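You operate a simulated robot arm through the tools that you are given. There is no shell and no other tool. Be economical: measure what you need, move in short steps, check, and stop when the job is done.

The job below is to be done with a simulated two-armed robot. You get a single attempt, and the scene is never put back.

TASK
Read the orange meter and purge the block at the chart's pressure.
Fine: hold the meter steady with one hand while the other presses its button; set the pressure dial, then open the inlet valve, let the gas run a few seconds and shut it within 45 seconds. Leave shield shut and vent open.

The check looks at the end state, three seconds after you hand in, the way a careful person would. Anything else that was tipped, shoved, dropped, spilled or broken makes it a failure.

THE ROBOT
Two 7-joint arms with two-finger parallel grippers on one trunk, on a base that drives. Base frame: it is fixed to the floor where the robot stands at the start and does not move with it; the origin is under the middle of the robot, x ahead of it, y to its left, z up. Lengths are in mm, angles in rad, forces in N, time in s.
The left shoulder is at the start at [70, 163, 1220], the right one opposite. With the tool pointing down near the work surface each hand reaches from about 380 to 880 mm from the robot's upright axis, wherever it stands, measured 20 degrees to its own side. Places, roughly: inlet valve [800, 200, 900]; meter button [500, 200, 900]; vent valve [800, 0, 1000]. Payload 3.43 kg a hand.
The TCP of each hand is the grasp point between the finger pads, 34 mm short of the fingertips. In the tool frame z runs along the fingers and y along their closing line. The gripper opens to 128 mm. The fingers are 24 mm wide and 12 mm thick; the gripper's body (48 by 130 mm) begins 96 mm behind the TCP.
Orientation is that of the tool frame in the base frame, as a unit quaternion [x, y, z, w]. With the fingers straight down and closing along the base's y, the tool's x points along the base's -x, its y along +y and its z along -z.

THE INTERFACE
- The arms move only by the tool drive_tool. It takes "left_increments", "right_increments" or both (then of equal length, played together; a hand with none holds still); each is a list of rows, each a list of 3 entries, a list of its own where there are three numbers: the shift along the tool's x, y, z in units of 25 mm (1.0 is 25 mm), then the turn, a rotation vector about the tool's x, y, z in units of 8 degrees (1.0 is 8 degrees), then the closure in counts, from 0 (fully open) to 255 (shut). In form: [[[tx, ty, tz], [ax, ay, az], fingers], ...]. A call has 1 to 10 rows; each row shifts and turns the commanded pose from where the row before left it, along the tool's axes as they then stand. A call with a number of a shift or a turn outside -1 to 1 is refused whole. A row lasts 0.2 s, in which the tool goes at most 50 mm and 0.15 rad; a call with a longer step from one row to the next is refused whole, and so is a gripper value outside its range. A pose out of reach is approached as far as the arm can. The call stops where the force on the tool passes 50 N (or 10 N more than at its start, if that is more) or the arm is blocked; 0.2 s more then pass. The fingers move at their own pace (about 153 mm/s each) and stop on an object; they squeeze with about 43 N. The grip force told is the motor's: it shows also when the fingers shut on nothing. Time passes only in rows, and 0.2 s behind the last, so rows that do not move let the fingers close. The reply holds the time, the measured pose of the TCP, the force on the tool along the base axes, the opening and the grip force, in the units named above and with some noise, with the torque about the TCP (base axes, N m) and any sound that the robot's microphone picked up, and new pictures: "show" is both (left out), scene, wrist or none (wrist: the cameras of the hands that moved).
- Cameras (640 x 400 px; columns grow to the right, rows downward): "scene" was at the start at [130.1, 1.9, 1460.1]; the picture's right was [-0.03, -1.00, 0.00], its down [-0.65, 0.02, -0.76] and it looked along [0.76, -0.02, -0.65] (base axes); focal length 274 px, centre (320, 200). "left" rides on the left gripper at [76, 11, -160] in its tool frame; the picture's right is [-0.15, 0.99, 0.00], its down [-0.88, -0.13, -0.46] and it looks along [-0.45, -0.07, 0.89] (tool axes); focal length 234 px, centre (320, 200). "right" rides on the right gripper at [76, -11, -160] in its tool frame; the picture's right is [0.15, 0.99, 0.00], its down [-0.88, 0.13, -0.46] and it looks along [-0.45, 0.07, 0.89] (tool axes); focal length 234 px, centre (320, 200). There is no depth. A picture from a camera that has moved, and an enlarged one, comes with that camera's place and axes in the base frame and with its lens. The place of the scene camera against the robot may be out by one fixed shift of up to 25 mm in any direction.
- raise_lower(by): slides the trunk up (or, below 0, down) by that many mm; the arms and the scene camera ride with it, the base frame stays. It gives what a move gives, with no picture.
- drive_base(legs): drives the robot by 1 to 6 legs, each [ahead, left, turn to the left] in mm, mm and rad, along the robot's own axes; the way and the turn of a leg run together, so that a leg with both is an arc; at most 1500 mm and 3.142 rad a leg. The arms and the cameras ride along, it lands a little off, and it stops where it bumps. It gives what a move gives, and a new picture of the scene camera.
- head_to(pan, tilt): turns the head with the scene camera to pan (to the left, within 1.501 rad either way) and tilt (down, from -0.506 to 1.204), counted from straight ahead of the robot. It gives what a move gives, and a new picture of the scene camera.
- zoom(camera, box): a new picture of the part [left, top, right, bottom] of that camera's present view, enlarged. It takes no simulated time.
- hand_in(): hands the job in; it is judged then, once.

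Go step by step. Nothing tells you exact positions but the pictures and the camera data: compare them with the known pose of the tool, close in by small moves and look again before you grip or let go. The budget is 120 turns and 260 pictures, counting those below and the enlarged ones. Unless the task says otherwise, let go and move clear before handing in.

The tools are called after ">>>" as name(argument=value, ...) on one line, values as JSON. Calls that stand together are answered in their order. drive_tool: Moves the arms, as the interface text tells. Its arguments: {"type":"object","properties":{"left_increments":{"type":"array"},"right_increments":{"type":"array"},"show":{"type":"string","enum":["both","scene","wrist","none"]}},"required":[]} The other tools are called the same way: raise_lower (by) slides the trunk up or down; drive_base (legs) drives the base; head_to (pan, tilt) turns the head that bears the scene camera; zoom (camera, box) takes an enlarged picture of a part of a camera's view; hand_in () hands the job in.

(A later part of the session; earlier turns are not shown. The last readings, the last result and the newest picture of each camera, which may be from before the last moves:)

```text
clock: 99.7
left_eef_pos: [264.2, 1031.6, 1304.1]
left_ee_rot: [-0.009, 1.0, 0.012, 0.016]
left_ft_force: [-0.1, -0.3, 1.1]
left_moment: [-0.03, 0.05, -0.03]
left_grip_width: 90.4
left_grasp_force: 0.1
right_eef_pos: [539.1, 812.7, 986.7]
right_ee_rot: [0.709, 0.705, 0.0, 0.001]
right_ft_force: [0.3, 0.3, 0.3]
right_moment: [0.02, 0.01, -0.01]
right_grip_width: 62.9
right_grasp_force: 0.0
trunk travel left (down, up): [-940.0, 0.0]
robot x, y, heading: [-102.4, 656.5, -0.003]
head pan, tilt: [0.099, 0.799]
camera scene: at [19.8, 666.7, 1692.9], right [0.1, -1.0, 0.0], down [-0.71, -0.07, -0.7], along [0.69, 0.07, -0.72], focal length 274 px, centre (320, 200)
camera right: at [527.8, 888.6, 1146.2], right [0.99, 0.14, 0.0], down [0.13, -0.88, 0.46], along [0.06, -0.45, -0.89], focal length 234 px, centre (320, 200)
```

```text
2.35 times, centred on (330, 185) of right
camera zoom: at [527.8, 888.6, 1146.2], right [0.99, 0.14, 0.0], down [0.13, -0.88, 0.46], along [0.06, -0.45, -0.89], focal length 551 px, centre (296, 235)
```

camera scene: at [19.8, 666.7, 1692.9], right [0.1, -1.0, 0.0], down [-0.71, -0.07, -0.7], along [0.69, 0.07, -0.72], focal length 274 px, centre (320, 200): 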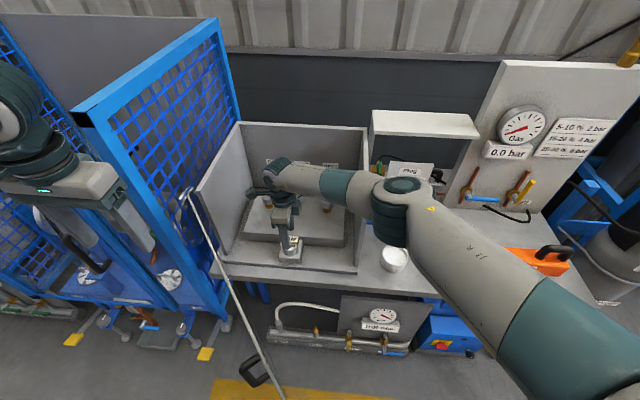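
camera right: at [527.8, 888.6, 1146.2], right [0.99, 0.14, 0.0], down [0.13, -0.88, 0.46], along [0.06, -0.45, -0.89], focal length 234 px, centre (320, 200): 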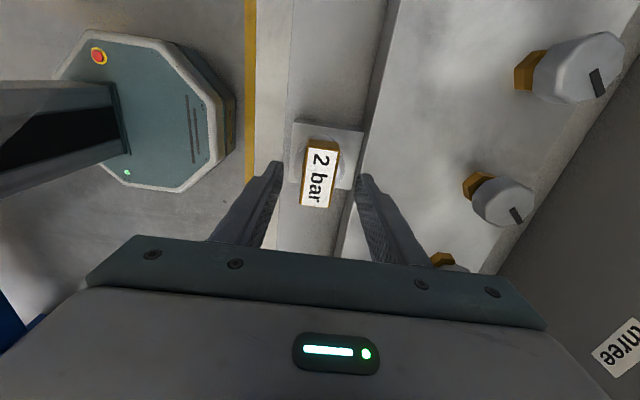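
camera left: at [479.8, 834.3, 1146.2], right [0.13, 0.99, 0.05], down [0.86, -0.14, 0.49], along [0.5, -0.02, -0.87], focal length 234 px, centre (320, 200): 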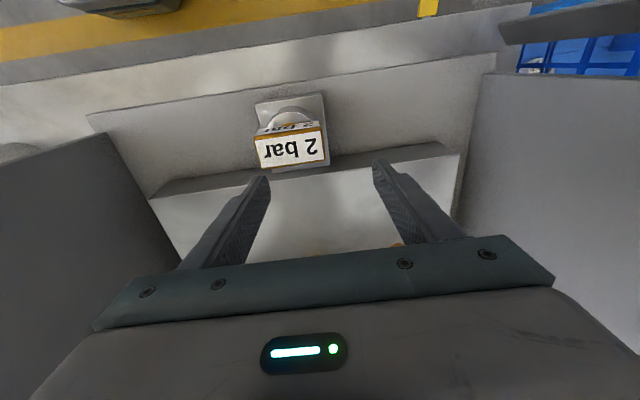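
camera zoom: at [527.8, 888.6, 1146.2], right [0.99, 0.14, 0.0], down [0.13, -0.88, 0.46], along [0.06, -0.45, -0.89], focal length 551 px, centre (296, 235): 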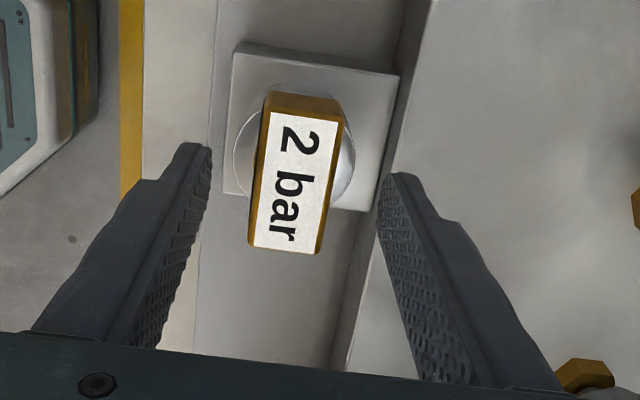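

>>> drive_tool(right_increments=[[[0, -0.08, 0.5], [0, 0, 0], 130], [[0, 0, 0.5], [0, 0, 0], 130], [[0, 0, 0.5], [0, 0, 0], 130]])

>>> zoom(camera="scene", box=[220, 110, 460, 290])

>>> zoom(camera="right", box=[220, 100, 440, 270])

```text
clock: 100.5
left_eef_pos: [265.6, 1032.4, 1305.3]
left_ee_rot: [-0.009, 1.0, 0.011, 0.015]
left_ft_force: [-0.7, 0.3, -0.9]
left_moment: [0.02, -0.02, 0.02]
left_grip_width: 90.4
left_grasp_force: 0.0
right_eef_pos: [537.2, 814.1, 949.2]
right_ee_rot: [0.71, 0.705, 0.001, 0.0]
right_ft_force: [0.7, 0.0, 1.1]
right_moment: [0.02, -0.01, -0.01]
right_grip_width: 62.8
right_grasp_force: 0.0
trunk travel left (down, up): [-940.0, 0.0]
robot x, y, heading: [-108.3, 652.9, -0.006]
head pan, tilt: [0.099, 0.799]
camera scene: at [19.8, 666.9, 1692.9], right [0.1, -1.0, 0.0], down [-0.71, -0.07, -0.7], along [0.69, 0.07, -0.72], focal length 274 px, centre (320, 200)
camera right: at [526.2, 889.3, 1109.3], right [0.99, 0.14, 0.0], down [0.13, -0.88, 0.46], along [0.07, -0.45, -0.89], focal length 234 px, centre (320, 200)
```

scene: 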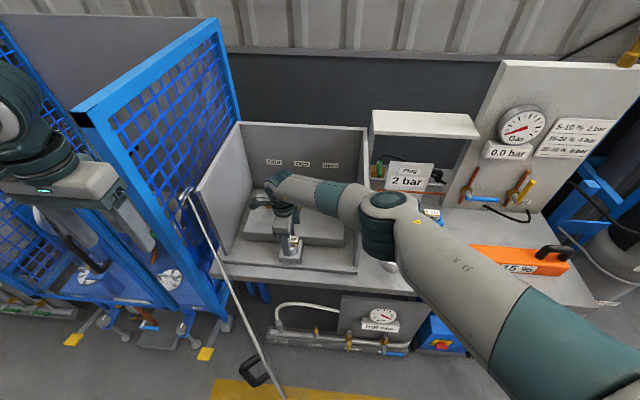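
right: 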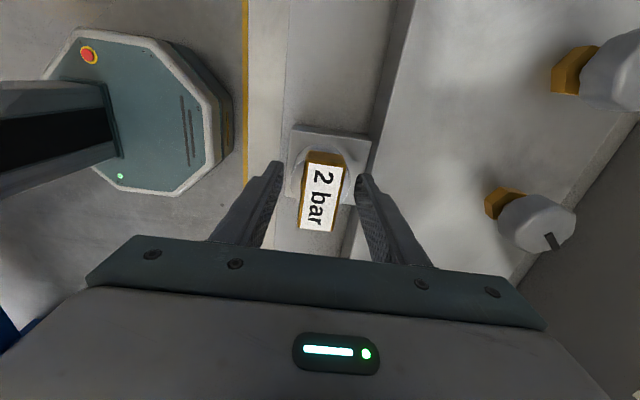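

```text
2.22 times, centred on (340, 200) of scene
camera zoom: at [19.8, 666.9, 1692.9], right [0.1, -1.0, 0.0], down [-0.71, -0.07, -0.7], along [0.69, 0.07, -0.72], focal length 610 px, centre (276, 200)
```

zoom: 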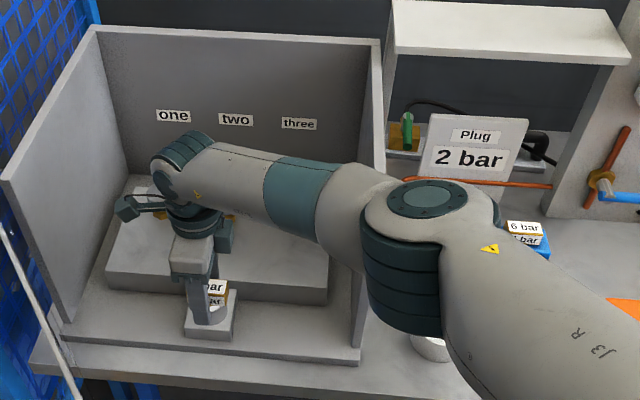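

```text
2.35 times, centred on (330, 185) of right
camera zoom: at [526.2, 889.3, 1109.3], right [0.99, 0.14, 0.0], down [0.13, -0.88, 0.46], along [0.07, -0.45, -0.89], focal length 551 px, centre (296, 235)
```

zoom: 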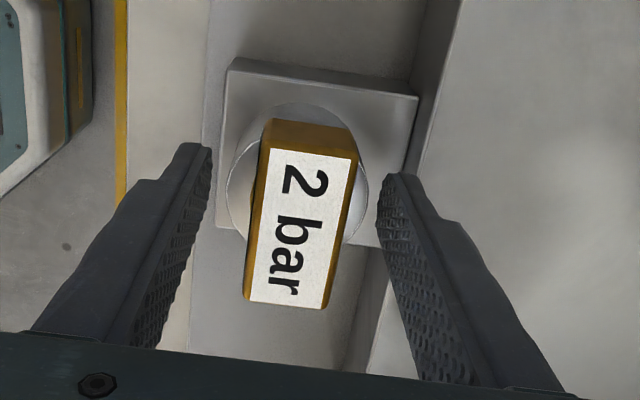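

The plug sits between the fingers with tips just below it. I close.

>>> drive_tool(right_increments=[[[0, -0.04, 0.1], [0, 0, 0], 170], [[0, 0, 0], [0, 0, 0], 200], [[0, 0, 0], [0, 0, 0], 255], [[0, 0, 0], [0, 0, 0], 255]], show="none")

>>> zoom(camera="right", box=[220, 100, 440, 270])

>>> zoom(camera="scene", box=[260, 180, 350, 280])

```text
clock: 101.5
left_eef_pos: [264.6, 1032.3, 1306.1]
left_ee_rot: [-0.009, 1.0, 0.014, 0.016]
left_ft_force: [0.2, 0.4, 0.3]
left_moment: [0.05, 0.01, 0.03]
left_grip_width: 90.1
left_grasp_force: 0.0
right_eef_pos: [536.4, 813.1, 949.1]
right_ee_rot: [0.709, 0.705, 0.002, 0.001]
right_ft_force: [17.4, 4.0, 27.0]
right_moment: [0.13, -0.11, 0.21]
right_grip_width: 52.0
right_grasp_force: 45.2
trunk travel left (down, up): [-940.0, 0.0]
robot x, y, heading: [-103.1, 651.1, -0.006]
head pan, tilt: [0.099, 0.799]
```

```text
2.35 times, centred on (330, 185) of right
camera zoom: at [525.9, 889.0, 1109.2], right [0.99, 0.14, 0.01], down [0.12, -0.88, 0.46], along [0.07, -0.45, -0.89], focal length 551 px, centre (296, 235)
```

zoom: 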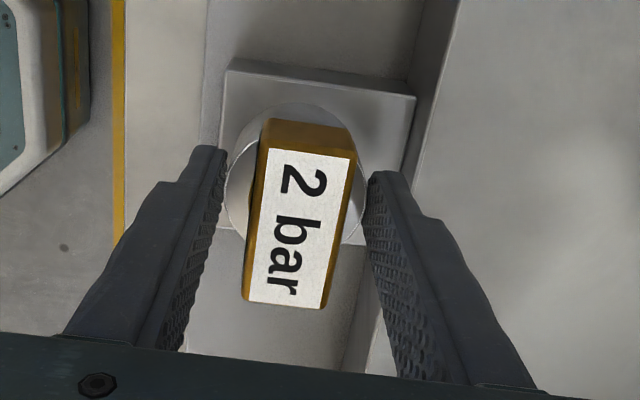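

```text
4.00 times, centred on (305, 230) of scene
camera zoom: at [19.3, 666.5, 1693.1], right [0.1, -1.0, 0.0], down [-0.71, -0.07, -0.7], along [0.69, 0.07, -0.72], focal length 1098 px, centre (380, 80)
```

zoom: 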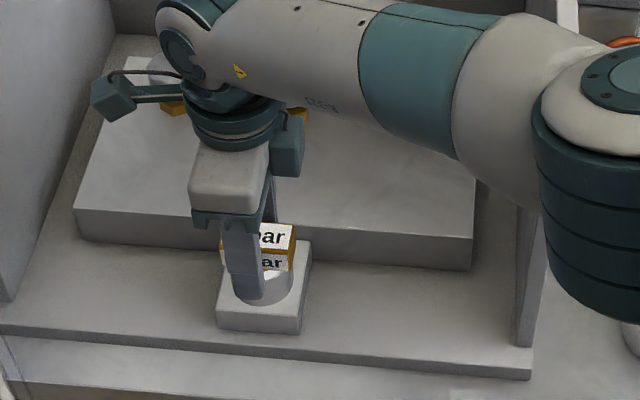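

The fingers caught the 52 mm pedestal, so I'm too low. I open, rise 22 mm and try again gently.

>>> drive_tool(right_increments=[[[0, 0, 0], [0, 0, 0], 125], [[0, 0, 0], [0, 0, 0], 125], [[0, 0, -0.5], [0, 0, 0], 125], [[0, 0, -0.4], [0, 0, 0], 125], [[0, 0, 0], [0, 0, 0], 160], [[0, 0, 0], [0, 0, 0], 180], [[0, 0, 0], [0, 0, 0], 180]], show="none")

>>> zoom(camera="right", box=[220, 100, 440, 270])

>>> zoom(camera="scene", box=[260, 180, 350, 280])

```text
clock: 103.1
left_eef_pos: [266.6, 1032.2, 1305.8]
left_ee_rot: [-0.009, 1.0, 0.013, 0.016]
left_ft_force: [0.3, -0.5, 0.0]
left_moment: [-0.01, 0.01, 0.0]
left_grip_width: 90.2
left_grasp_force: 0.0
right_eef_pos: [535.1, 813.2, 969.7]
right_ee_rot: [0.71, 0.705, 0.0, 0.0]
right_ft_force: [-0.9, 0.2, -0.2]
right_moment: [-0.01, -0.04, -0.05]
right_grip_width: 37.6
right_grasp_force: 0.1
trunk travel left (down, up): [-940.0, 0.0]
robot x, y, heading: [-106.9, 650.9, -0.005]
head pan, tilt: [0.099, 0.799]
```

```text
2.35 times, centred on (330, 185) of right
camera zoom: at [525.1, 888.8, 1129.3], right [0.99, 0.14, 0.0], down [0.13, -0.88, 0.46], along [0.06, -0.45, -0.89], focal length 551 px, centre (296, 235)
```

zoom: 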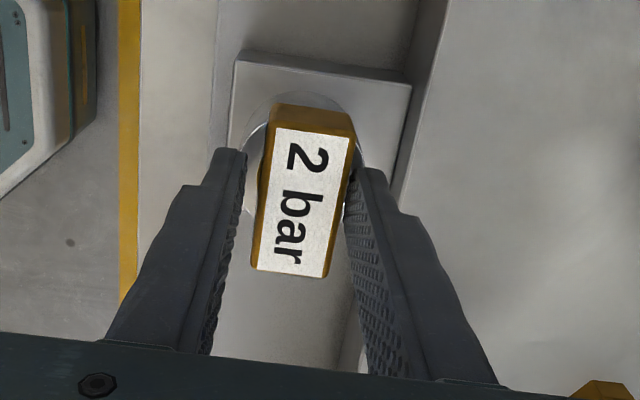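

```text
4.00 times, centred on (305, 230) of scene
camera zoom: at [19.9, 666.5, 1692.8], right [0.1, -1.0, 0.0], down [-0.71, -0.07, -0.7], along [0.69, 0.07, -0.72], focal length 1098 px, centre (380, 80)
```

zoom: 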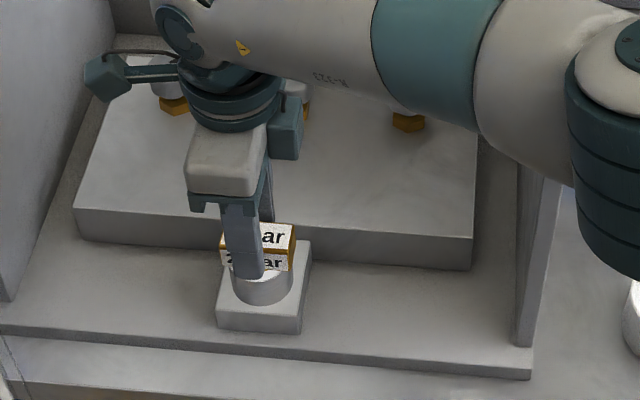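

Now the fingers are clear of the pedestal and around the plug. I close and see the width.

>>> drive_tool(right_increments=[[[0, 0.08, 0], [0, 0, 0], 180], [[0, 0, 0], [0, 0, 0], 255], [[0, 0, 0], [0, 0, 0], 255]], show="none")

>>> zoom(camera="right", box=[220, 100, 440, 270])

```text
clock: 103.9
left_eef_pos: [266.1, 1032.8, 1305.6]
left_ee_rot: [-0.009, 1.0, 0.012, 0.016]
left_ft_force: [-0.8, 0.5, 0.3]
left_moment: [0.0, -0.01, -0.04]
left_grip_width: 90.3
left_grasp_force: 0.0
right_eef_pos: [538.1, 813.7, 970.1]
right_ee_rot: [0.709, 0.706, 0.001, 0.0]
right_ft_force: [0.6, 0.4, 0.5]
right_moment: [0.03, -0.04, 0.02]
right_grip_width: 29.1
right_grasp_force: 43.0
trunk travel left (down, up): [-940.0, 0.0]
robot x, y, heading: [-104.9, 656.0, -0.004]
head pan, tilt: [0.099, 0.799]
```

```text
2.35 times, centred on (330, 185) of right
camera zoom: at [527.1, 888.8, 1129.0], right [0.99, 0.14, 0.0], down [0.13, -0.88, 0.46], along [0.06, -0.45, -0.89], focal length 551 px, centre (296, 235)
```

zoom: 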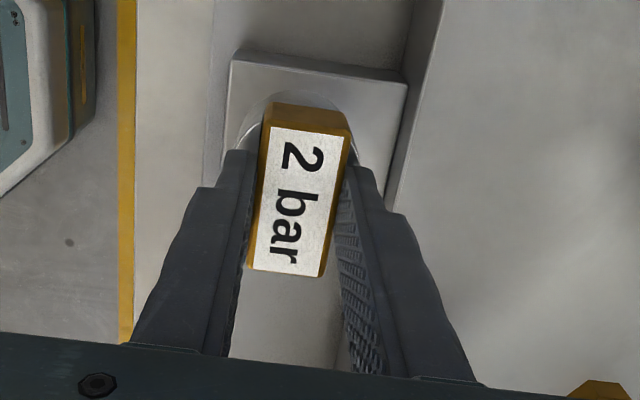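

Gripped at 29 mm (seat TCP = [538, 813.7, 970]). I lift it.

>>> drive_tool(right_increments=[[[0, 0, -0.3], [0, 0, 0], 255], [[0, 0, -0.4], [0, 0, 0], 255], [[0, 0, -0.6], [0, 0, 0], 255], [[0, 0, -0.8], [0, 0, 0], 255], [[0, 0, -0.8], [0, 0, 0], 255]])

>>> zoom(camera="scene", box=[230, 130, 350, 280])

```text
clock: 105.1
left_eef_pos: [266.3, 1031.4, 1305.3]
left_ee_rot: [-0.009, 1.0, 0.013, 0.016]
left_ft_force: [0.4, -0.4, -0.4]
left_moment: [0.02, -0.01, 0.01]
left_grip_width: 90.4
left_grasp_force: 0.1
right_eef_pos: [539.0, 812.6, 1043.2]
right_ee_rot: [0.708, 0.706, -0.001, 0.0]
right_ft_force: [-0.1, -0.1, -0.9]
right_moment: [0.01, -0.01, 0.0]
right_grip_width: 29.0
right_grasp_force: 43.1
trunk travel left (down, up): [-940.0, 0.0]
robot x, y, heading: [-101.8, 655.1, -0.004]
head pan, tilt: [0.099, 0.799]
camera scene: at [19.7, 666.3, 1692.8], right [0.1, -1.0, 0.0], down [-0.71, -0.07, -0.7], along [0.69, 0.07, -0.72], focal length 274 px, centre (320, 200)
camera right: at [527.4, 888.5, 1201.8], right [0.99, 0.14, 0.0], down [0.13, -0.88, 0.46], along [0.06, -0.45, -0.89], focal length 234 px, centre (320, 200)
```

scene: 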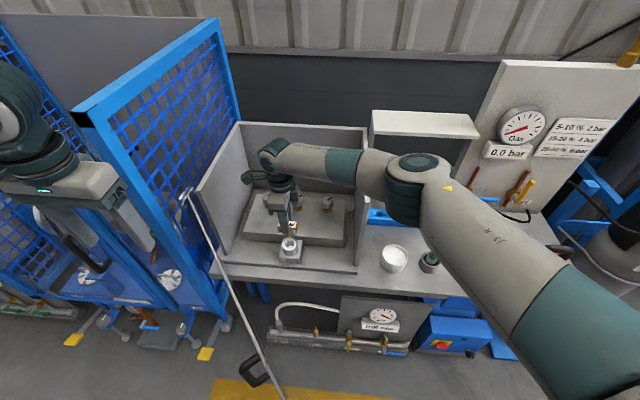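
right: 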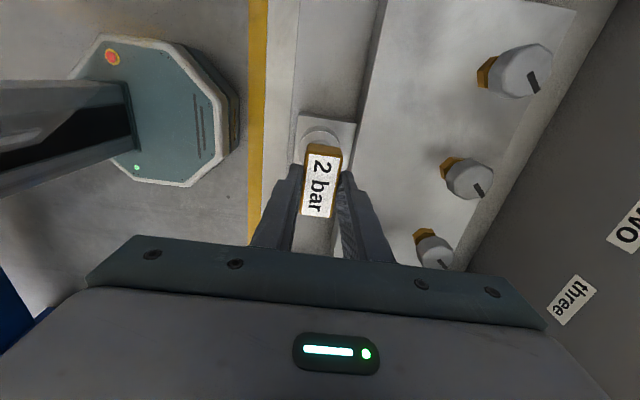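

```text
2.67 times, centred on (290, 205) of scene
camera zoom: at [19.7, 666.3, 1692.8], right [0.1, -1.0, 0.0], down [-0.71, -0.07, -0.7], along [0.69, 0.07, -0.72], focal length 732 px, centre (400, 187)
```

zoom: 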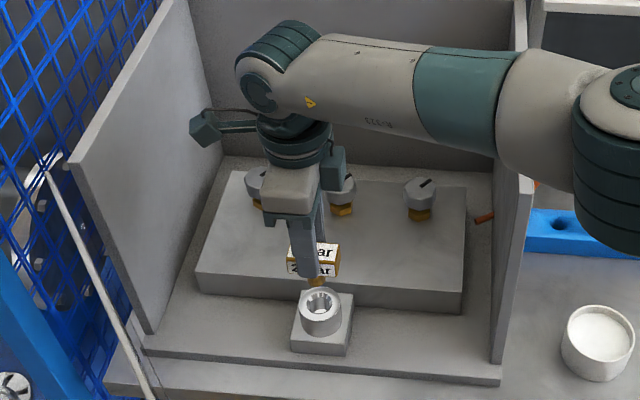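

The plug came out cleanly, with a stem. I lift it over the rim and then drive to the rack side.

>>> drive_tool(right_increments=[[[0, 0, -1], [0, 0, 0], 255], [[0, 0, -1], [0, 0, 0], 255], [[0, 0, -1], [0, 0, 0], 255], [[0, 0, -1], [0, 0, 0], 255], [[0, 0, -1], [0, 0, 0], 255], [[0, 0, -1], [0, 0, 0], 255], [[0, 0, -1], [0, 0, 0], 255], [[0, 0, -1], [0, 0, 0], 255], [[0, 0, -1], [0, 0, 0], 255], [[0, 0, -1], [0, 0, 0], 255]], show="none")

>>> drive_base(legs=[[0, -155, 0.004], [100, 0, 0]])

```text
clock: 107.3
left_eef_pos: [264.9, 1032.7, 1304.9]
left_ee_rot: [-0.009, 1.0, 0.012, 0.016]
left_ft_force: [0.4, -0.3, -0.2]
left_moment: [0.01, -0.02, 0.02]
left_grip_width: 90.6
left_grasp_force: 0.0
right_eef_pos: [539.5, 814.3, 1292.5]
right_ee_rot: [0.709, 0.705, 0.0, 0.0]
right_ft_force: [0.3, -0.1, -1.5]
right_moment: [-0.02, -0.01, -0.01]
right_grip_width: 29.1
right_grasp_force: 42.9
trunk travel left (down, up): [-940.0, 0.0]
robot x, y, heading: [-106.3, 656.9, -0.004]
head pan, tilt: [0.099, 0.799]
```

```text
clock: 109.4
left_eef_pos: [358.6, 880.4, 1307.9]
left_ee_rot: [-0.011, 1.0, 0.013, 0.018]
left_ft_force: [-0.8, -0.6, 0.1]
left_moment: [0.02, -0.07, -0.02]
left_grip_width: 90.8
left_grasp_force: 0.0
right_eef_pos: [630.9, 662.0, 1294.2]
right_ee_rot: [0.708, 0.706, 0.002, 0.002]
right_ft_force: [-0.9, 0.6, -0.9]
right_moment: [-0.01, -0.06, 0.0]
right_grip_width: 29.4
right_grasp_force: 43.1
trunk travel left (down, up): [-940.0, 0.0]
robot x, y, heading: [-4.6, 503.2, -0.002]
head pan, tilt: [0.099, 0.799]
camera scene: at [111.6, 512.8, 1693.5], right [0.1, -1.0, 0.0], down [-0.71, -0.07, -0.7], along [0.7, 0.07, -0.71], focal length 274 px, centre (320, 200)
```

scene: 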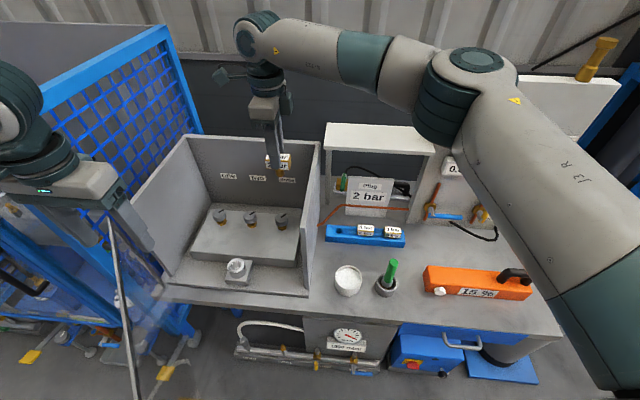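

I check whether the "Plug" sign changed now that the plug is out.

>>> zoom(camera="scene", box=[310, 160, 430, 260])

>>> drive_tool(right_increments=[[[-0.85, 0.5, 0], [0, 0, 0], 255], [[-0.85, 0.5, 0], [0, 0, 0], 255], [[-0.85, 0.5, 0], [0, 0, 0], 255], [[-0.85, 0.5, 0], [0, 0, 0], 255], [[-0.85, 0.5, 0], [0, 0, 0], 255], [[-0.85, 0.5, 0], [0, 0, 0], 255], [[-0.85, 0.5, 0], [0, 0, 0], 255], [[-0.85, 0.5, 0.5], [0, 0, 0], 255], [[0, 0, 1], [0, 0, 0], 255]])

```text
4.00 times, centred on (370, 210) of scene
camera zoom: at [111.6, 512.8, 1693.5], right [0.1, -1.0, 0.0], down [-0.71, -0.07, -0.7], along [0.7, 0.07, -0.71], focal length 1098 px, centre (120, 160)
```

zoom: 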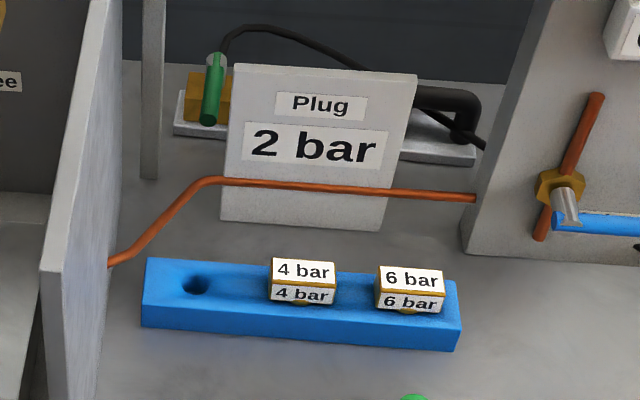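

```text
clock: 111.4
left_eef_pos: [364.2, 880.2, 1305.4]
left_ee_rot: [-0.01, 1.0, 0.013, 0.016]
left_ft_force: [0.5, 0.0, 0.1]
left_moment: [0.0, -0.01, 0.03]
left_grip_width: 90.2
left_grasp_force: 0.2
right_eef_pos: [737.3, 492.1, 1253.9]
right_ee_rot: [0.707, 0.707, 0.0, 0.0]
right_ft_force: [0.2, 0.0, -1.5]
right_moment: [0.03, -0.01, -0.01]
right_grip_width: 29.0
right_grasp_force: 43.0
trunk travel left (down, up): [-940.0, 0.0]
robot x, y, heading: [-7.3, 502.3, 0.004]
head pan, tilt: [0.099, 0.799]
camera scene: at [119.2, 512.8, 1692.8], right [0.1, -1.0, 0.0], down [-0.71, -0.07, -0.7], along [0.69, 0.07, -0.72], focal length 274 px, centre (320, 200)
camera right: at [726.1, 567.7, 1413.4], right [0.99, 0.15, 0.0], down [0.13, -0.88, 0.46], along [0.07, -0.45, -0.89], focal length 234 px, centre (320, 200)
```

scene: 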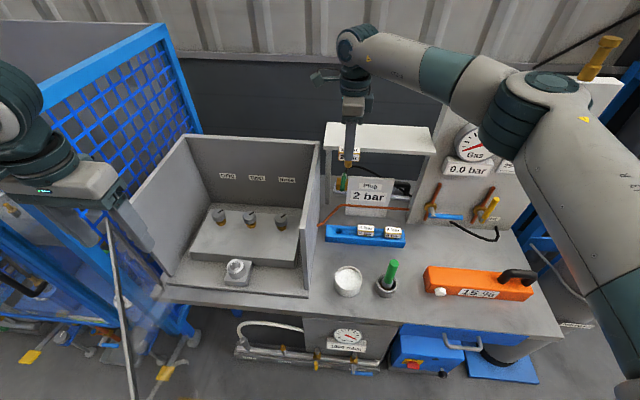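
right: 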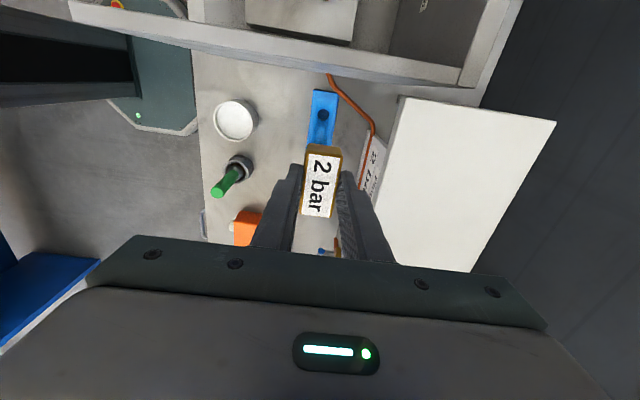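

The sign kept reading "Plug 2 bar" with the seat empty, so it is a standing instruction for which plug belongs in the block, not a readout. The 2 bar plug was therefore right, the task doesn't ask to change it, and I will put it back exactly as it was. I retrace the way.

>>> drive_tool(right_increments=[[[0, 0, -1], [0, 0, 0], 255], [[0.85, -0.5, -0.5], [0, 0, 0], 255], [[0.85, -0.5, 0], [0, 0, 0], 255], [[0.85, -0.5, 0], [0, 0, 0], 255], [[0.85, -0.5, 0], [0, 0, 0], 255], [[0.85, -0.5, 0], [0, 0, 0], 255], [[0.85, -0.5, 0], [0, 0, 0], 255], [[0.85, -0.5, 0], [0, 0, 0], 255], [[0.85, -0.5, 0], [0, 0, 0], 255]], show="none")

>>> drive_base(legs=[[-100, 0, 0], [0, 155, -0.004]])

>>> drive_tool(right_increments=[[[0, 0, 0], [0, 0, 0], 255]], show="wrist")

```text
clock: 113.4
left_eef_pos: [363.2, 881.9, 1305.0]
left_ee_rot: [-0.011, 1.0, 0.012, 0.016]
left_ft_force: [-0.1, -0.1, 0.3]
left_moment: [-0.03, 0.03, 0.0]
left_grip_width: 90.5
left_grasp_force: 0.1
right_eef_pos: [635.6, 662.7, 1292.5]
right_ee_rot: [0.708, 0.707, 0.001, 0.002]
right_ft_force: [0.2, 0.9, -1.3]
right_moment: [0.0, 0.01, 0.01]
right_grip_width: 29.1
right_grasp_force: 42.8
trunk travel left (down, up): [-940.0, 0.0]
robot x, y, heading: [-7.4, 501.4, 0.0]
head pan, tilt: [0.099, 0.799]
```

```text
clock: 115.6
left_eef_pos: [262.6, 1030.1, 1306.7]
left_ee_rot: [-0.008, 1.0, 0.014, 0.016]
left_ft_force: [-0.6, -0.1, -0.2]
left_moment: [0.05, -0.02, -0.02]
left_grip_width: 90.3
left_grasp_force: 0.0
right_eef_pos: [535.4, 809.7, 1293.5]
right_ee_rot: [0.709, 0.705, 0.001, 0.001]
right_ft_force: [0.2, -0.5, -0.5]
right_moment: [0.04, 0.01, 0.02]
right_grip_width: 29.1
right_grasp_force: 43.5
trunk travel left (down, up): [-940.0, 0.0]
robot x, y, heading: [-108.1, 653.0, -0.008]
head pan, tilt: [0.099, 0.799]
camera scene: at [16.0, 663.3, 1693.0], right [0.09, -1.0, 0.0], down [-0.71, -0.07, -0.7], along [0.69, 0.07, -0.72], focal length 274 px, centre (320, 200)
```

scene: 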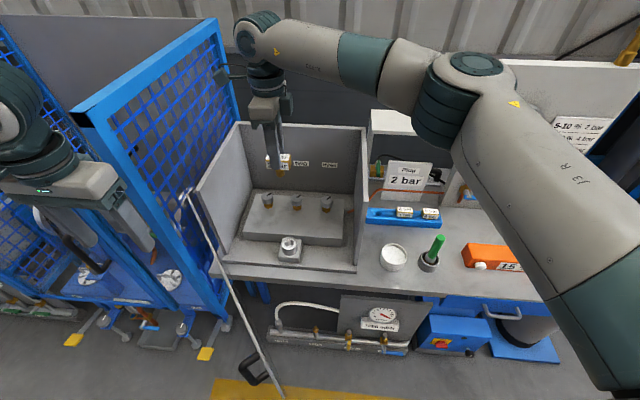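

```text
clock: 116.0
left_eef_pos: [263.9, 1032.6, 1305.7]
left_ee_rot: [-0.008, 1.0, 0.014, 0.016]
left_ft_force: [-1.2, 0.0, 0.2]
left_moment: [-0.03, 0.01, 0.03]
left_grip_width: 90.7
left_grasp_force: 0.1
right_eef_pos: [535.1, 812.2, 1293.2]
right_ee_rot: [0.71, 0.704, 0.0, 0.0]
right_ft_force: [0.2, 0.2, -0.6]
right_moment: [0.03, -0.01, 0.01]
right_grip_width: 29.1
right_grasp_force: 42.6
trunk travel left (down, up): [-940.0, 0.0]
robot x, y, heading: [-106.8, 655.8, -0.007]
head pan, tilt: [0.099, 0.799]
camera right: at [525.1, 888.5, 1451.9], right [0.99, 0.14, 0.0], down [0.12, -0.88, 0.46], along [0.06, -0.45, -0.89], focal length 234 px, centre (320, 200)
```

right: 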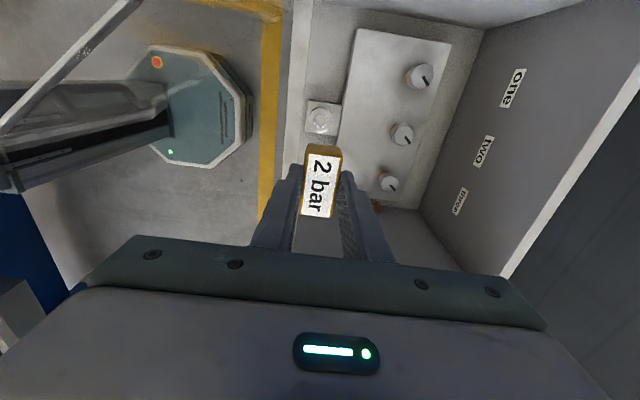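

>>> drive_tool(right_increments=[[[0.05, 0.13, 1], [0, 0, 0.05], 255], [[0, 0, 1], [0, 0, 0], 255], [[0, 0, 1], [0, 0, 0], 255], [[0, 0, 1], [0, 0, 0], 255], [[0, 0, 1], [0, 0, 0], 255], [[0, 0, 1], [0, 0, 0], 255], [[0, 0, 1], [0, 0, 0], 255], [[0, 0, 1], [0, 0, 0], 255], [[0, 0, 1], [0, 0, 0], 255], [[0, 0, 1], [0, 0, 0], 255]], show="none")

>>> zoom(camera="right", box=[220, 70, 440, 240])

>>> zoom(camera="scene", box=[230, 160, 350, 280])

```text
clock: 118.2
left_eef_pos: [264.6, 1032.7, 1304.8]
left_ee_rot: [-0.008, 1.0, 0.013, 0.016]
left_ft_force: [0.0, 0.1, -0.2]
left_moment: [-0.08, 0.0, 0.03]
left_grip_width: 90.3
left_grasp_force: 0.0
right_eef_pos: [539.5, 813.7, 1040.0]
right_ee_rot: [0.711, 0.703, 0.0, 0.0]
right_ft_force: [0.6, 0.4, -0.6]
right_moment: [0.0, 0.01, 0.03]
right_grip_width: 29.1
right_grasp_force: 43.2
trunk travel left (down, up): [-940.0, 0.0]
robot x, y, heading: [-106.1, 653.3, -0.005]
head pan, tilt: [0.099, 0.799]
```

```text
2.35 times, centred on (330, 155) of right
camera zoom: at [530.1, 889.8, 1200.9], right [0.99, 0.13, 0.0], down [0.12, -0.88, 0.46], along [0.06, -0.45, -0.89], focal length 551 px, centre (296, 306)
```

zoom: 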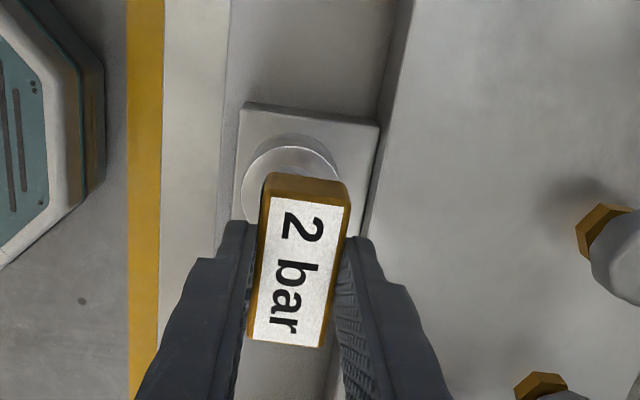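

```text
3.33 times, centred on (290, 220) of scene
camera zoom: at [17.8, 667.3, 1692.8], right [0.09, -1.0, 0.0], down [-0.71, -0.07, -0.7], along [0.69, 0.07, -0.72], focal length 915 px, centre (420, 133)
```

zoom: 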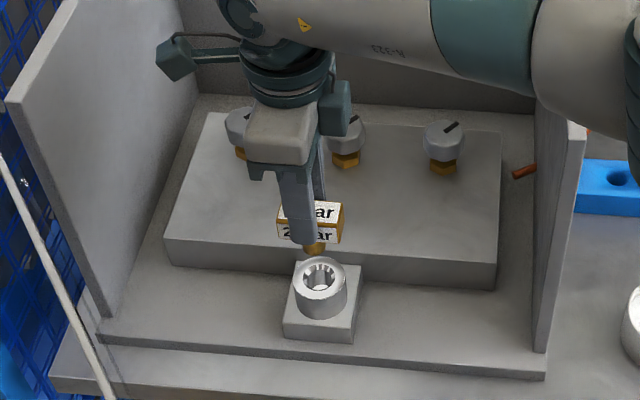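

Aligned within about a millimetre. I descend gently toward the seat.

>>> drive_tool(right_increments=[[[0, -0.03, 0.6], [0, 0, -0.05], 255], [[0, 0, 0.6], [0, 0, 0], 255], [[0, 0, 0.4], [0, 0, 0], 255], [[0, 0, 0.2], [0, 0, 0], 255]], show="none")

>>> zoom(camera="scene", box=[260, 200, 330, 270])

>>> zoom(camera="right", box=[260, 90, 390, 190])

```text
clock: 119.2
left_eef_pos: [263.7, 1032.5, 1303.8]
left_ee_rot: [-0.008, 1.0, 0.013, 0.016]
left_ft_force: [0.4, -0.1, 0.2]
left_moment: [-0.02, 0.02, 0.0]
left_grip_width: 90.3
left_grasp_force: 0.1
right_eef_pos: [539.2, 812.8, 997.9]
right_ee_rot: [0.709, 0.705, 0.0, 0.001]
right_ft_force: [-0.2, 0.4, -1.6]
right_moment: [0.03, 0.02, 0.01]
right_grip_width: 29.1
right_grasp_force: 42.5
trunk travel left (down, up): [-940.0, 0.0]
robot x, y, heading: [-107.0, 653.9, -0.006]
head pan, tilt: [0.099, 0.799]
```

```text
5.71 times, centred on (295, 235) of scene
camera zoom: at [17.3, 666.9, 1692.8], right [0.09, -1.0, 0.0], down [-0.71, -0.07, -0.7], along [0.69, 0.07, -0.72], focal length 1568 px, centre (463, 0)
```

zoom: 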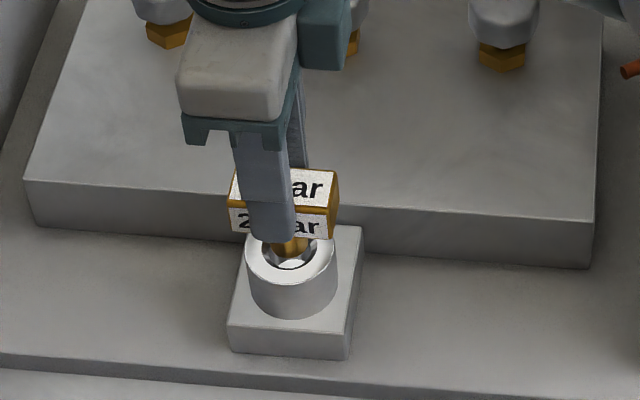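

```text
4.00 times, centred on (325, 140) of right
camera zoom: at [528.2, 888.7, 1156.6], right [0.99, 0.14, 0.0], down [0.12, -0.88, 0.46], along [0.06, -0.45, -0.89], focal length 937 px, centre (300, 440)
```

zoom: 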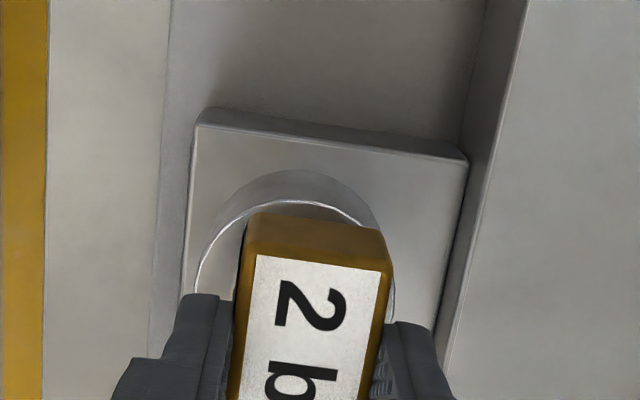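

>>> drive_tool(right_increments=[[[0, 0, 0.25], [0, 0, 0], 255], [[0, 0, 0.25], [0, 0, 0], 255], [[0, 0, 0.25], [0, 0, 0], 255], [[0, 0, 0.2], [0, 0, 0], 255], [[0, 0, 0.1], [0, 0, 0], 255]], show="none")

>>> zoom(camera="scene", box=[260, 200, 330, 270])

```text
clock: 120.4
left_eef_pos: [264.8, 1032.2, 1304.6]
left_ee_rot: [-0.008, 1.0, 0.013, 0.015]
left_ft_force: [0.3, -0.4, -0.1]
left_moment: [-0.01, 0.01, -0.01]
left_grip_width: 90.5
left_grasp_force: 0.1
right_eef_pos: [540.3, 813.9, 970.5]
right_ee_rot: [0.709, 0.705, 0.0, 0.0]
right_ft_force: [-0.1, 1.0, -0.7]
right_moment: [0.02, -0.01, -0.01]
right_grip_width: 29.0
right_grasp_force: 42.7
trunk travel left (down, up): [-940.0, 0.0]
robot x, y, heading: [-106.7, 656.6, -0.009]
head pan, tilt: [0.099, 0.799]
```

```text
5.71 times, centred on (295, 235) of scene
camera zoom: at [17.4, 667.0, 1692.8], right [0.09, -1.0, 0.0], down [-0.71, -0.07, -0.7], along [0.69, 0.07, -0.72], focal length 1568 px, centre (463, 0)
```

zoom: 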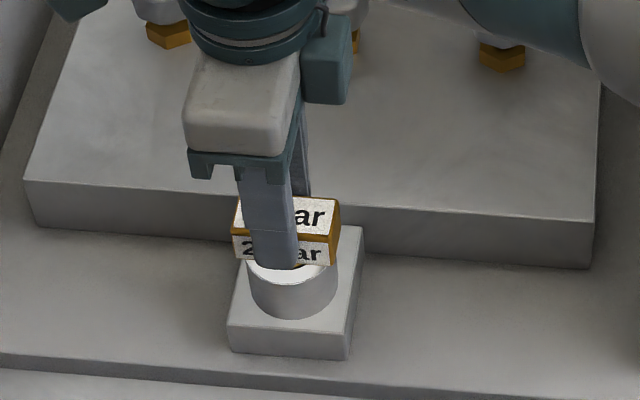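

Seated with no force at the original height. I release and rise straight up.

>>> drive_tool(right_increments=[[[0, 0, 0.03], [0, 0, 0], 230], [[0, 0, 0], [0, 0, 0], 150], [[0, 0, 0], [0, 0, 0], 130], [[0, 0, -0.5], [0, 0, 0], 130], [[0, 0, -1], [0, 0, 0], 130], [[0, 0, -1], [0, 0, 0], 130], [[0, 0, -1], [0, 0, 0], 130]], show="none")

>>> zoom(camera="scene", box=[260, 200, 330, 270])

>>> zoom(camera="right", box=[220, 70, 440, 240])

```text
clock: 122.0
left_eef_pos: [264.0, 1031.1, 1305.6]
left_ee_rot: [-0.008, 1.0, 0.013, 0.016]
left_ft_force: [0.2, -0.7, 0.8]
left_moment: [0.01, 0.03, 0.0]
left_grip_width: 90.6
left_grasp_force: 0.1
right_eef_pos: [538.3, 813.7, 1058.4]
right_ee_rot: [0.709, 0.705, 0.0, 0.0]
right_ft_force: [0.7, -0.2, -0.6]
right_moment: [0.01, 0.03, 0.02]
right_grip_width: 62.9
right_grasp_force: 0.0
trunk travel left (down, up): [-940.0, 0.0]
robot x, y, heading: [-108.1, 657.0, -0.005]
head pan, tilt: [0.099, 0.799]
```

```text
5.71 times, centred on (295, 235) of scene
camera zoom: at [16.9, 666.7, 1692.8], right [0.09, -1.0, 0.0], down [-0.71, -0.07, -0.7], along [0.69, 0.07, -0.72], focal length 1568 px, centre (463, 0)
```

zoom: 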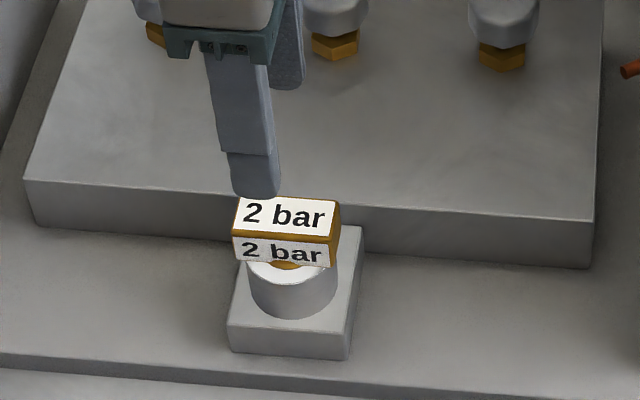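

```text
2.35 times, centred on (330, 155) of right
camera zoom: at [527.9, 888.8, 1217.7], right [0.99, 0.14, 0.0], down [0.12, -0.88, 0.46], along [0.06, -0.45, -0.89], focal length 551 px, centre (296, 306)
```

zoom: 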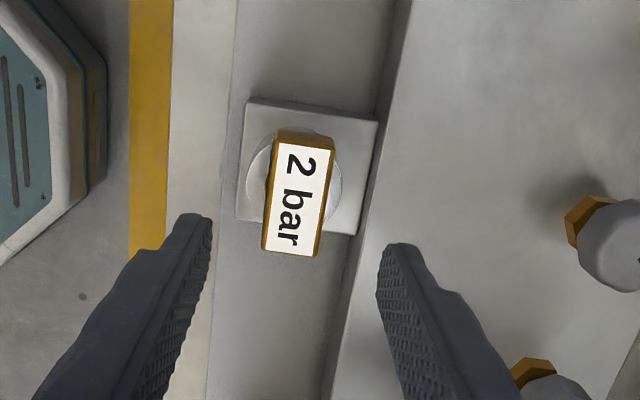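

The 2 bar plug is back as it was. Next I shut the shield: right hand up and out, base back, and the left hand pushes the door shut from outside.

>>> drive_tool(right_increments=[[[0, 0, -1], [0, 0, 0], 130], [[0, 0, -1], [0, 0, 0], 130], [[0, 0, -1], [0, 0, 0], 130], [[0, 0, -1], [0, 0, 0], 130], [[0, 0, -1], [0, 0, 0], 130], [[0, 0, -1], [0, 0, 0], 130], [[0, 0, -1], [0, 0, 0], 130], [[0, -0.5, -1], [0, 0, 0], 130], [[0, -1, -1], [0, 0, 0], 130], [[-0.5, -1, -0.5], [0, 0, 0], 130]], show="none")

>>> drive_tool(right_increments=[[[-1, -0.5, 0], [0, 0, 0], 130], [[-1, -0.5, 0], [0, 0, 0], 130], [[-1, -0.5, 0], [0, 0, 0], 130], [[-1, -0.5, 0], [0, 0, 0], 130], [[-1, -0.5, 0], [0, 0, 0], 130], [[-1, -0.5, 0], [0, 0, 0], 130], [[-1, 0, 0], [0, 0, 0], 130], [[-1, 0, 0], [0, 0, 0], 130], [[-1, 0, 0], [0, 0, 0], 130], [[-1, 0, 0], [0, 0, 0], 130]], show="none")

>>> drive_base(legs=[[-200, 0, 0.006]])

>>> head_to(pan=0.3, tilt=0.75)

```text
clock: 124.2
left_eef_pos: [262.6, 1030.7, 1306.5]
left_ee_rot: [-0.008, 1.0, 0.013, 0.017]
left_ft_force: [0.3, -0.7, -0.1]
left_moment: [-0.02, -0.02, 0.02]
left_grip_width: 90.3
left_grasp_force: 0.1
right_eef_pos: [474.7, 800.3, 1296.2]
right_ee_rot: [0.709, 0.705, 0.001, 0.001]
right_ft_force: [0.1, -0.7, 0.3]
right_moment: [0.02, -0.02, 0.01]
right_grip_width: 62.4
right_grasp_force: 0.1
trunk travel left (down, up): [-940.0, 0.0]
robot x, y, heading: [-108.9, 652.9, -0.006]
head pan, tilt: [0.099, 0.799]
```

```text
clock: 126.4
left_eef_pos: [264.0, 1030.9, 1307.3]
left_ee_rot: [-0.008, 1.0, 0.012, 0.015]
left_ft_force: [0.3, -0.3, 0.5]
left_moment: [0.06, 0.06, 0.02]
left_grip_width: 90.1
left_grasp_force: 0.1
right_eef_pos: [399.2, 549.5, 1296.2]
right_ee_rot: [0.71, 0.704, 0.001, 0.001]
right_ft_force: [0.2, 0.1, 0.0]
right_moment: [-0.01, 0.03, 0.01]
right_grip_width: 63.1
right_grasp_force: 0.0
trunk travel left (down, up): [-940.0, 0.0]
robot x, y, heading: [-106.9, 655.8, -0.007]
head pan, tilt: [0.099, 0.799]
```

```text
clock: 128.0
left_eef_pos: [65.2, 1035.4, 1303.5]
left_ee_rot: [-0.011, 1.0, 0.013, 0.014]
left_ft_force: [0.5, 0.4, 0.0]
left_moment: [-0.05, 0.03, 0.01]
left_grip_width: 90.6
left_grasp_force: 0.0
right_eef_pos: [204.1, 554.9, 1294.6]
right_ee_rot: [0.707, 0.707, -0.002, -0.002]
right_ft_force: [-0.6, -0.4, -0.3]
right_moment: [0.0, 0.06, -0.01]
right_grip_width: 62.8
right_grasp_force: 0.1
trunk travel left (down, up): [-940.0, 0.0]
robot x, y, heading: [-311.4, 654.1, 0.005]
head pan, tilt: [0.099, 0.799]
camera scene: at [-177.7, 668.3, 1692.3], right [0.1, -0.99, 0.0], down [-0.72, -0.07, -0.69], along [0.69, 0.07, -0.72], focal length 274 px, centre (320, 200)
```

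scene: 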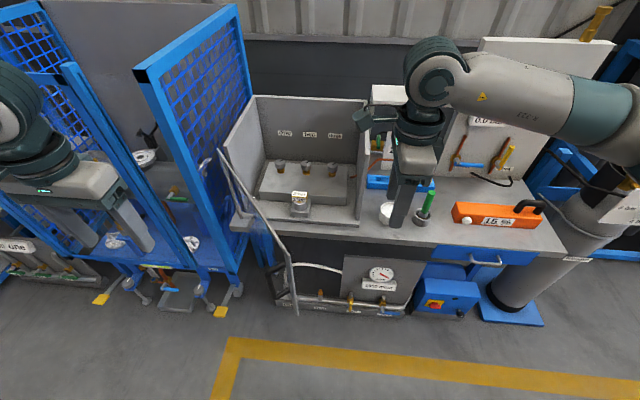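

```text
clock: 128.7
left_eef_pos: [60.9, 1034.8, 1305.1]
left_ee_rot: [-0.01, 1.0, 0.013, 0.015]
left_ft_force: [-1.0, -0.1, -0.2]
left_moment: [0.02, 0.02, -0.03]
left_grip_width: 90.5
left_grasp_force: 0.0
right_eef_pos: [198.8, 554.7, 1295.7]
right_ee_rot: [0.708, 0.706, 0.0, 0.0]
right_ft_force: [0.0, 0.1, 0.3]
right_moment: [0.03, -0.01, 0.0]
right_grip_width: 62.7
right_grasp_force: 0.0
trunk travel left (down, up): [-940.0, 0.0]
robot x, y, heading: [-306.7, 655.7, 0.003]
head pan, tilt: [0.3, 0.75]
camera scene: at [-183.9, 684.6, 1696.8], right [0.3, -0.96, 0.0], down [-0.65, -0.2, -0.73], along [0.7, 0.22, -0.68], focal length 274 px, centre (320, 200)
```

scene: 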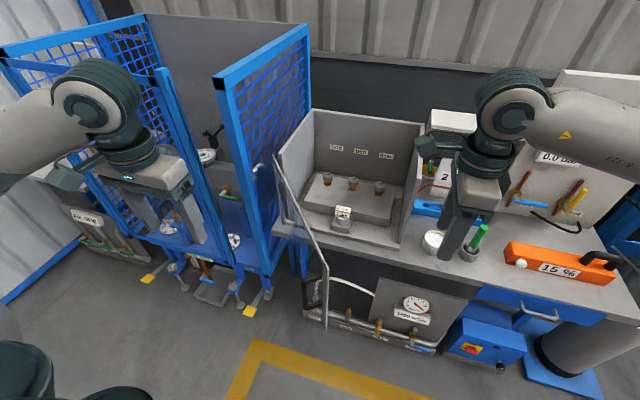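

Door stands at about 53°. I bring the left hand outside it, closed, and lower to rail height.

>>> drive_tool(left_increments=[[[-0.33, -0.97, 0], [0, 0, 0], 255], [[-0.33, -0.97, 0], [0, 0, 0], 255], [[-0.33, -0.97, 0], [0, 0, 0], 255], [[-0.33, -0.97, 0], [0, 0, 0], 255], [[-0.33, -0.97, 0.6], [0, 0, 0], 255], [[-0.33, -0.97, 1], [0, 0, 0], 255], [[0, 0, 1], [0, 0, 0], 255], [[0, 0, 1], [0, 0, 0], 255], [[0, 0, 1], [0, 0, 0], 255], [[0, 0, 1], [0, 0, 0], 255]])

```text
clock: 130.9
left_eef_pos: [117.8, 893.7, 1163.1]
left_ee_rot: [-0.011, 1.0, 0.012, 0.016]
left_ft_force: [0.2, 1.2, -0.7]
left_moment: [0.01, 0.0, 0.01]
left_grip_width: 0.1
left_grasp_force: 33.0
right_eef_pos: [199.4, 555.7, 1295.5]
right_ee_rot: [0.707, 0.707, -0.001, 0.0]
right_ft_force: [0.0, -0.4, 0.5]
right_moment: [-0.01, 0.0, 0.01]
right_grip_width: 62.6
right_grasp_force: 0.1
trunk travel left (down, up): [-940.0, 0.0]
robot x, y, heading: [-305.5, 656.5, -0.004]
head pan, tilt: [0.3, 0.75]
camera scene: at [-184.0, 685.3, 1696.9], right [0.3, -0.95, 0.0], down [-0.65, -0.2, -0.73], along [0.7, 0.22, -0.68], focal length 274 px, centre (320, 200)
camera left: at [37.8, 900.7, 1320.1], right [0.12, 0.99, 0.03], down [0.87, -0.12, 0.48], along [0.48, -0.03, -0.88], focal length 234 px, centre (320, 200)
```

scene: 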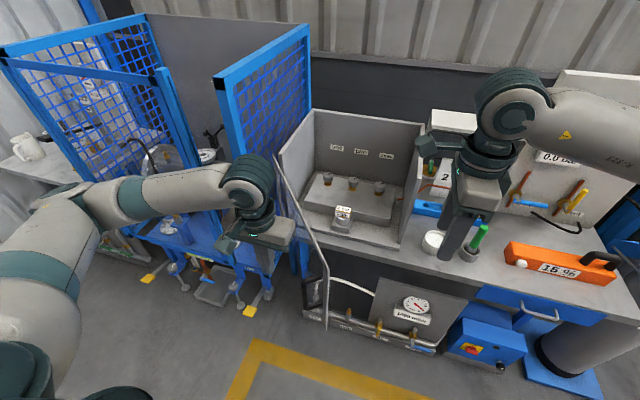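
left: 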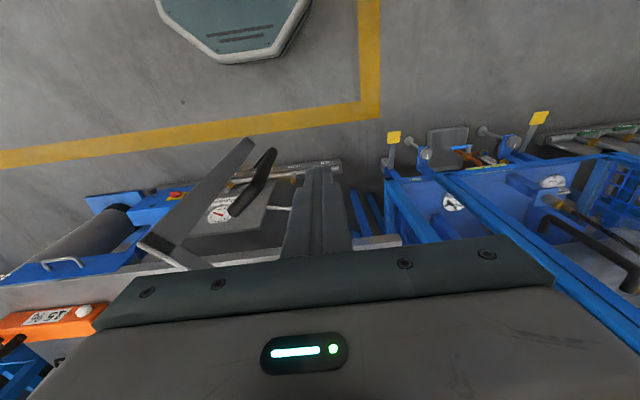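

>>> drive_tool(left_increments=[[[-0.9, -0.57, 0.8], [0, 0, 0], 255], [[-0.9, -0.57, 0], [0, 0, 0], 255], [[-0.9, -0.57, 0], [0, 0, 0], 255], [[-0.9, -0.57, 0], [0, 0, 0], 255], [[-0.62, -0.73, 0], [0, 0, 0], 255], [[-0.62, -0.73, 0], [0, 0, 0], 255], [[-0.62, -0.73, 0], [0, 0, 0], 255], [[-0.91, -0.67, 0], [0, 0, 0], 255], [[-0.91, -0.67, 0], [0, 0, 0], 255], [[-0.91, -0.67, 0], [0, 0, 0], 255]])

```text
clock: 133.1
left_eef_pos: [328.6, 735.2, 1145.8]
left_ee_rot: [-0.011, 1.0, 0.013, 0.016]
left_ft_force: [0.4, 0.4, -0.4]
left_moment: [0.04, -0.01, 0.01]
left_grip_width: 0.0
left_grasp_force: 32.8
right_eef_pos: [201.8, 554.0, 1295.3]
right_ee_rot: [0.707, 0.707, 0.0, 0.0]
right_ft_force: [-0.1, 0.2, 0.3]
right_moment: [0.02, 0.01, -0.02]
right_grip_width: 62.6
right_grasp_force: 0.1
trunk travel left (down, up): [-940.0, 0.0]
robot x, y, heading: [-307.1, 658.4, -0.001]
head pan, tilt: [0.3, 0.75]
camera scene: at [-183.0, 682.9, 1696.8], right [0.3, -0.95, 0.0], down [-0.65, -0.2, -0.73], along [0.7, 0.22, -0.68], focal length 274 px, centre (320, 200)
camera left: at [248.7, 741.6, 1302.6], right [0.12, 0.99, 0.03], down [0.87, -0.12, 0.48], along [0.48, -0.03, -0.88], focal length 234 px, centre (320, 200)
```

scene: 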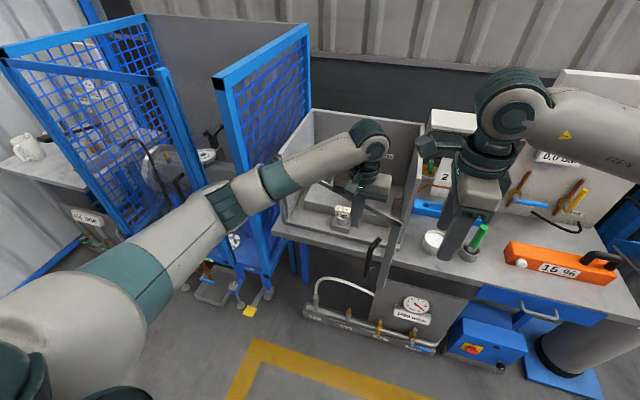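
left: 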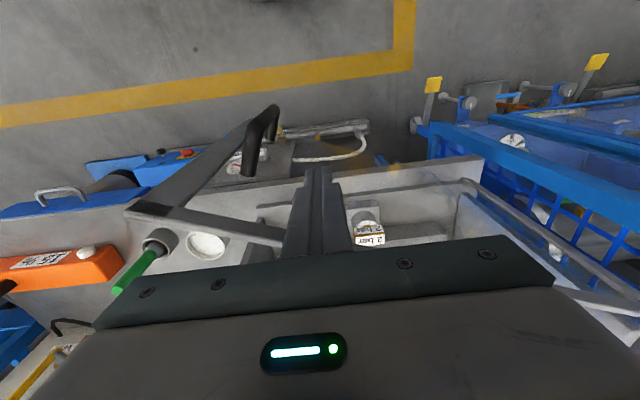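

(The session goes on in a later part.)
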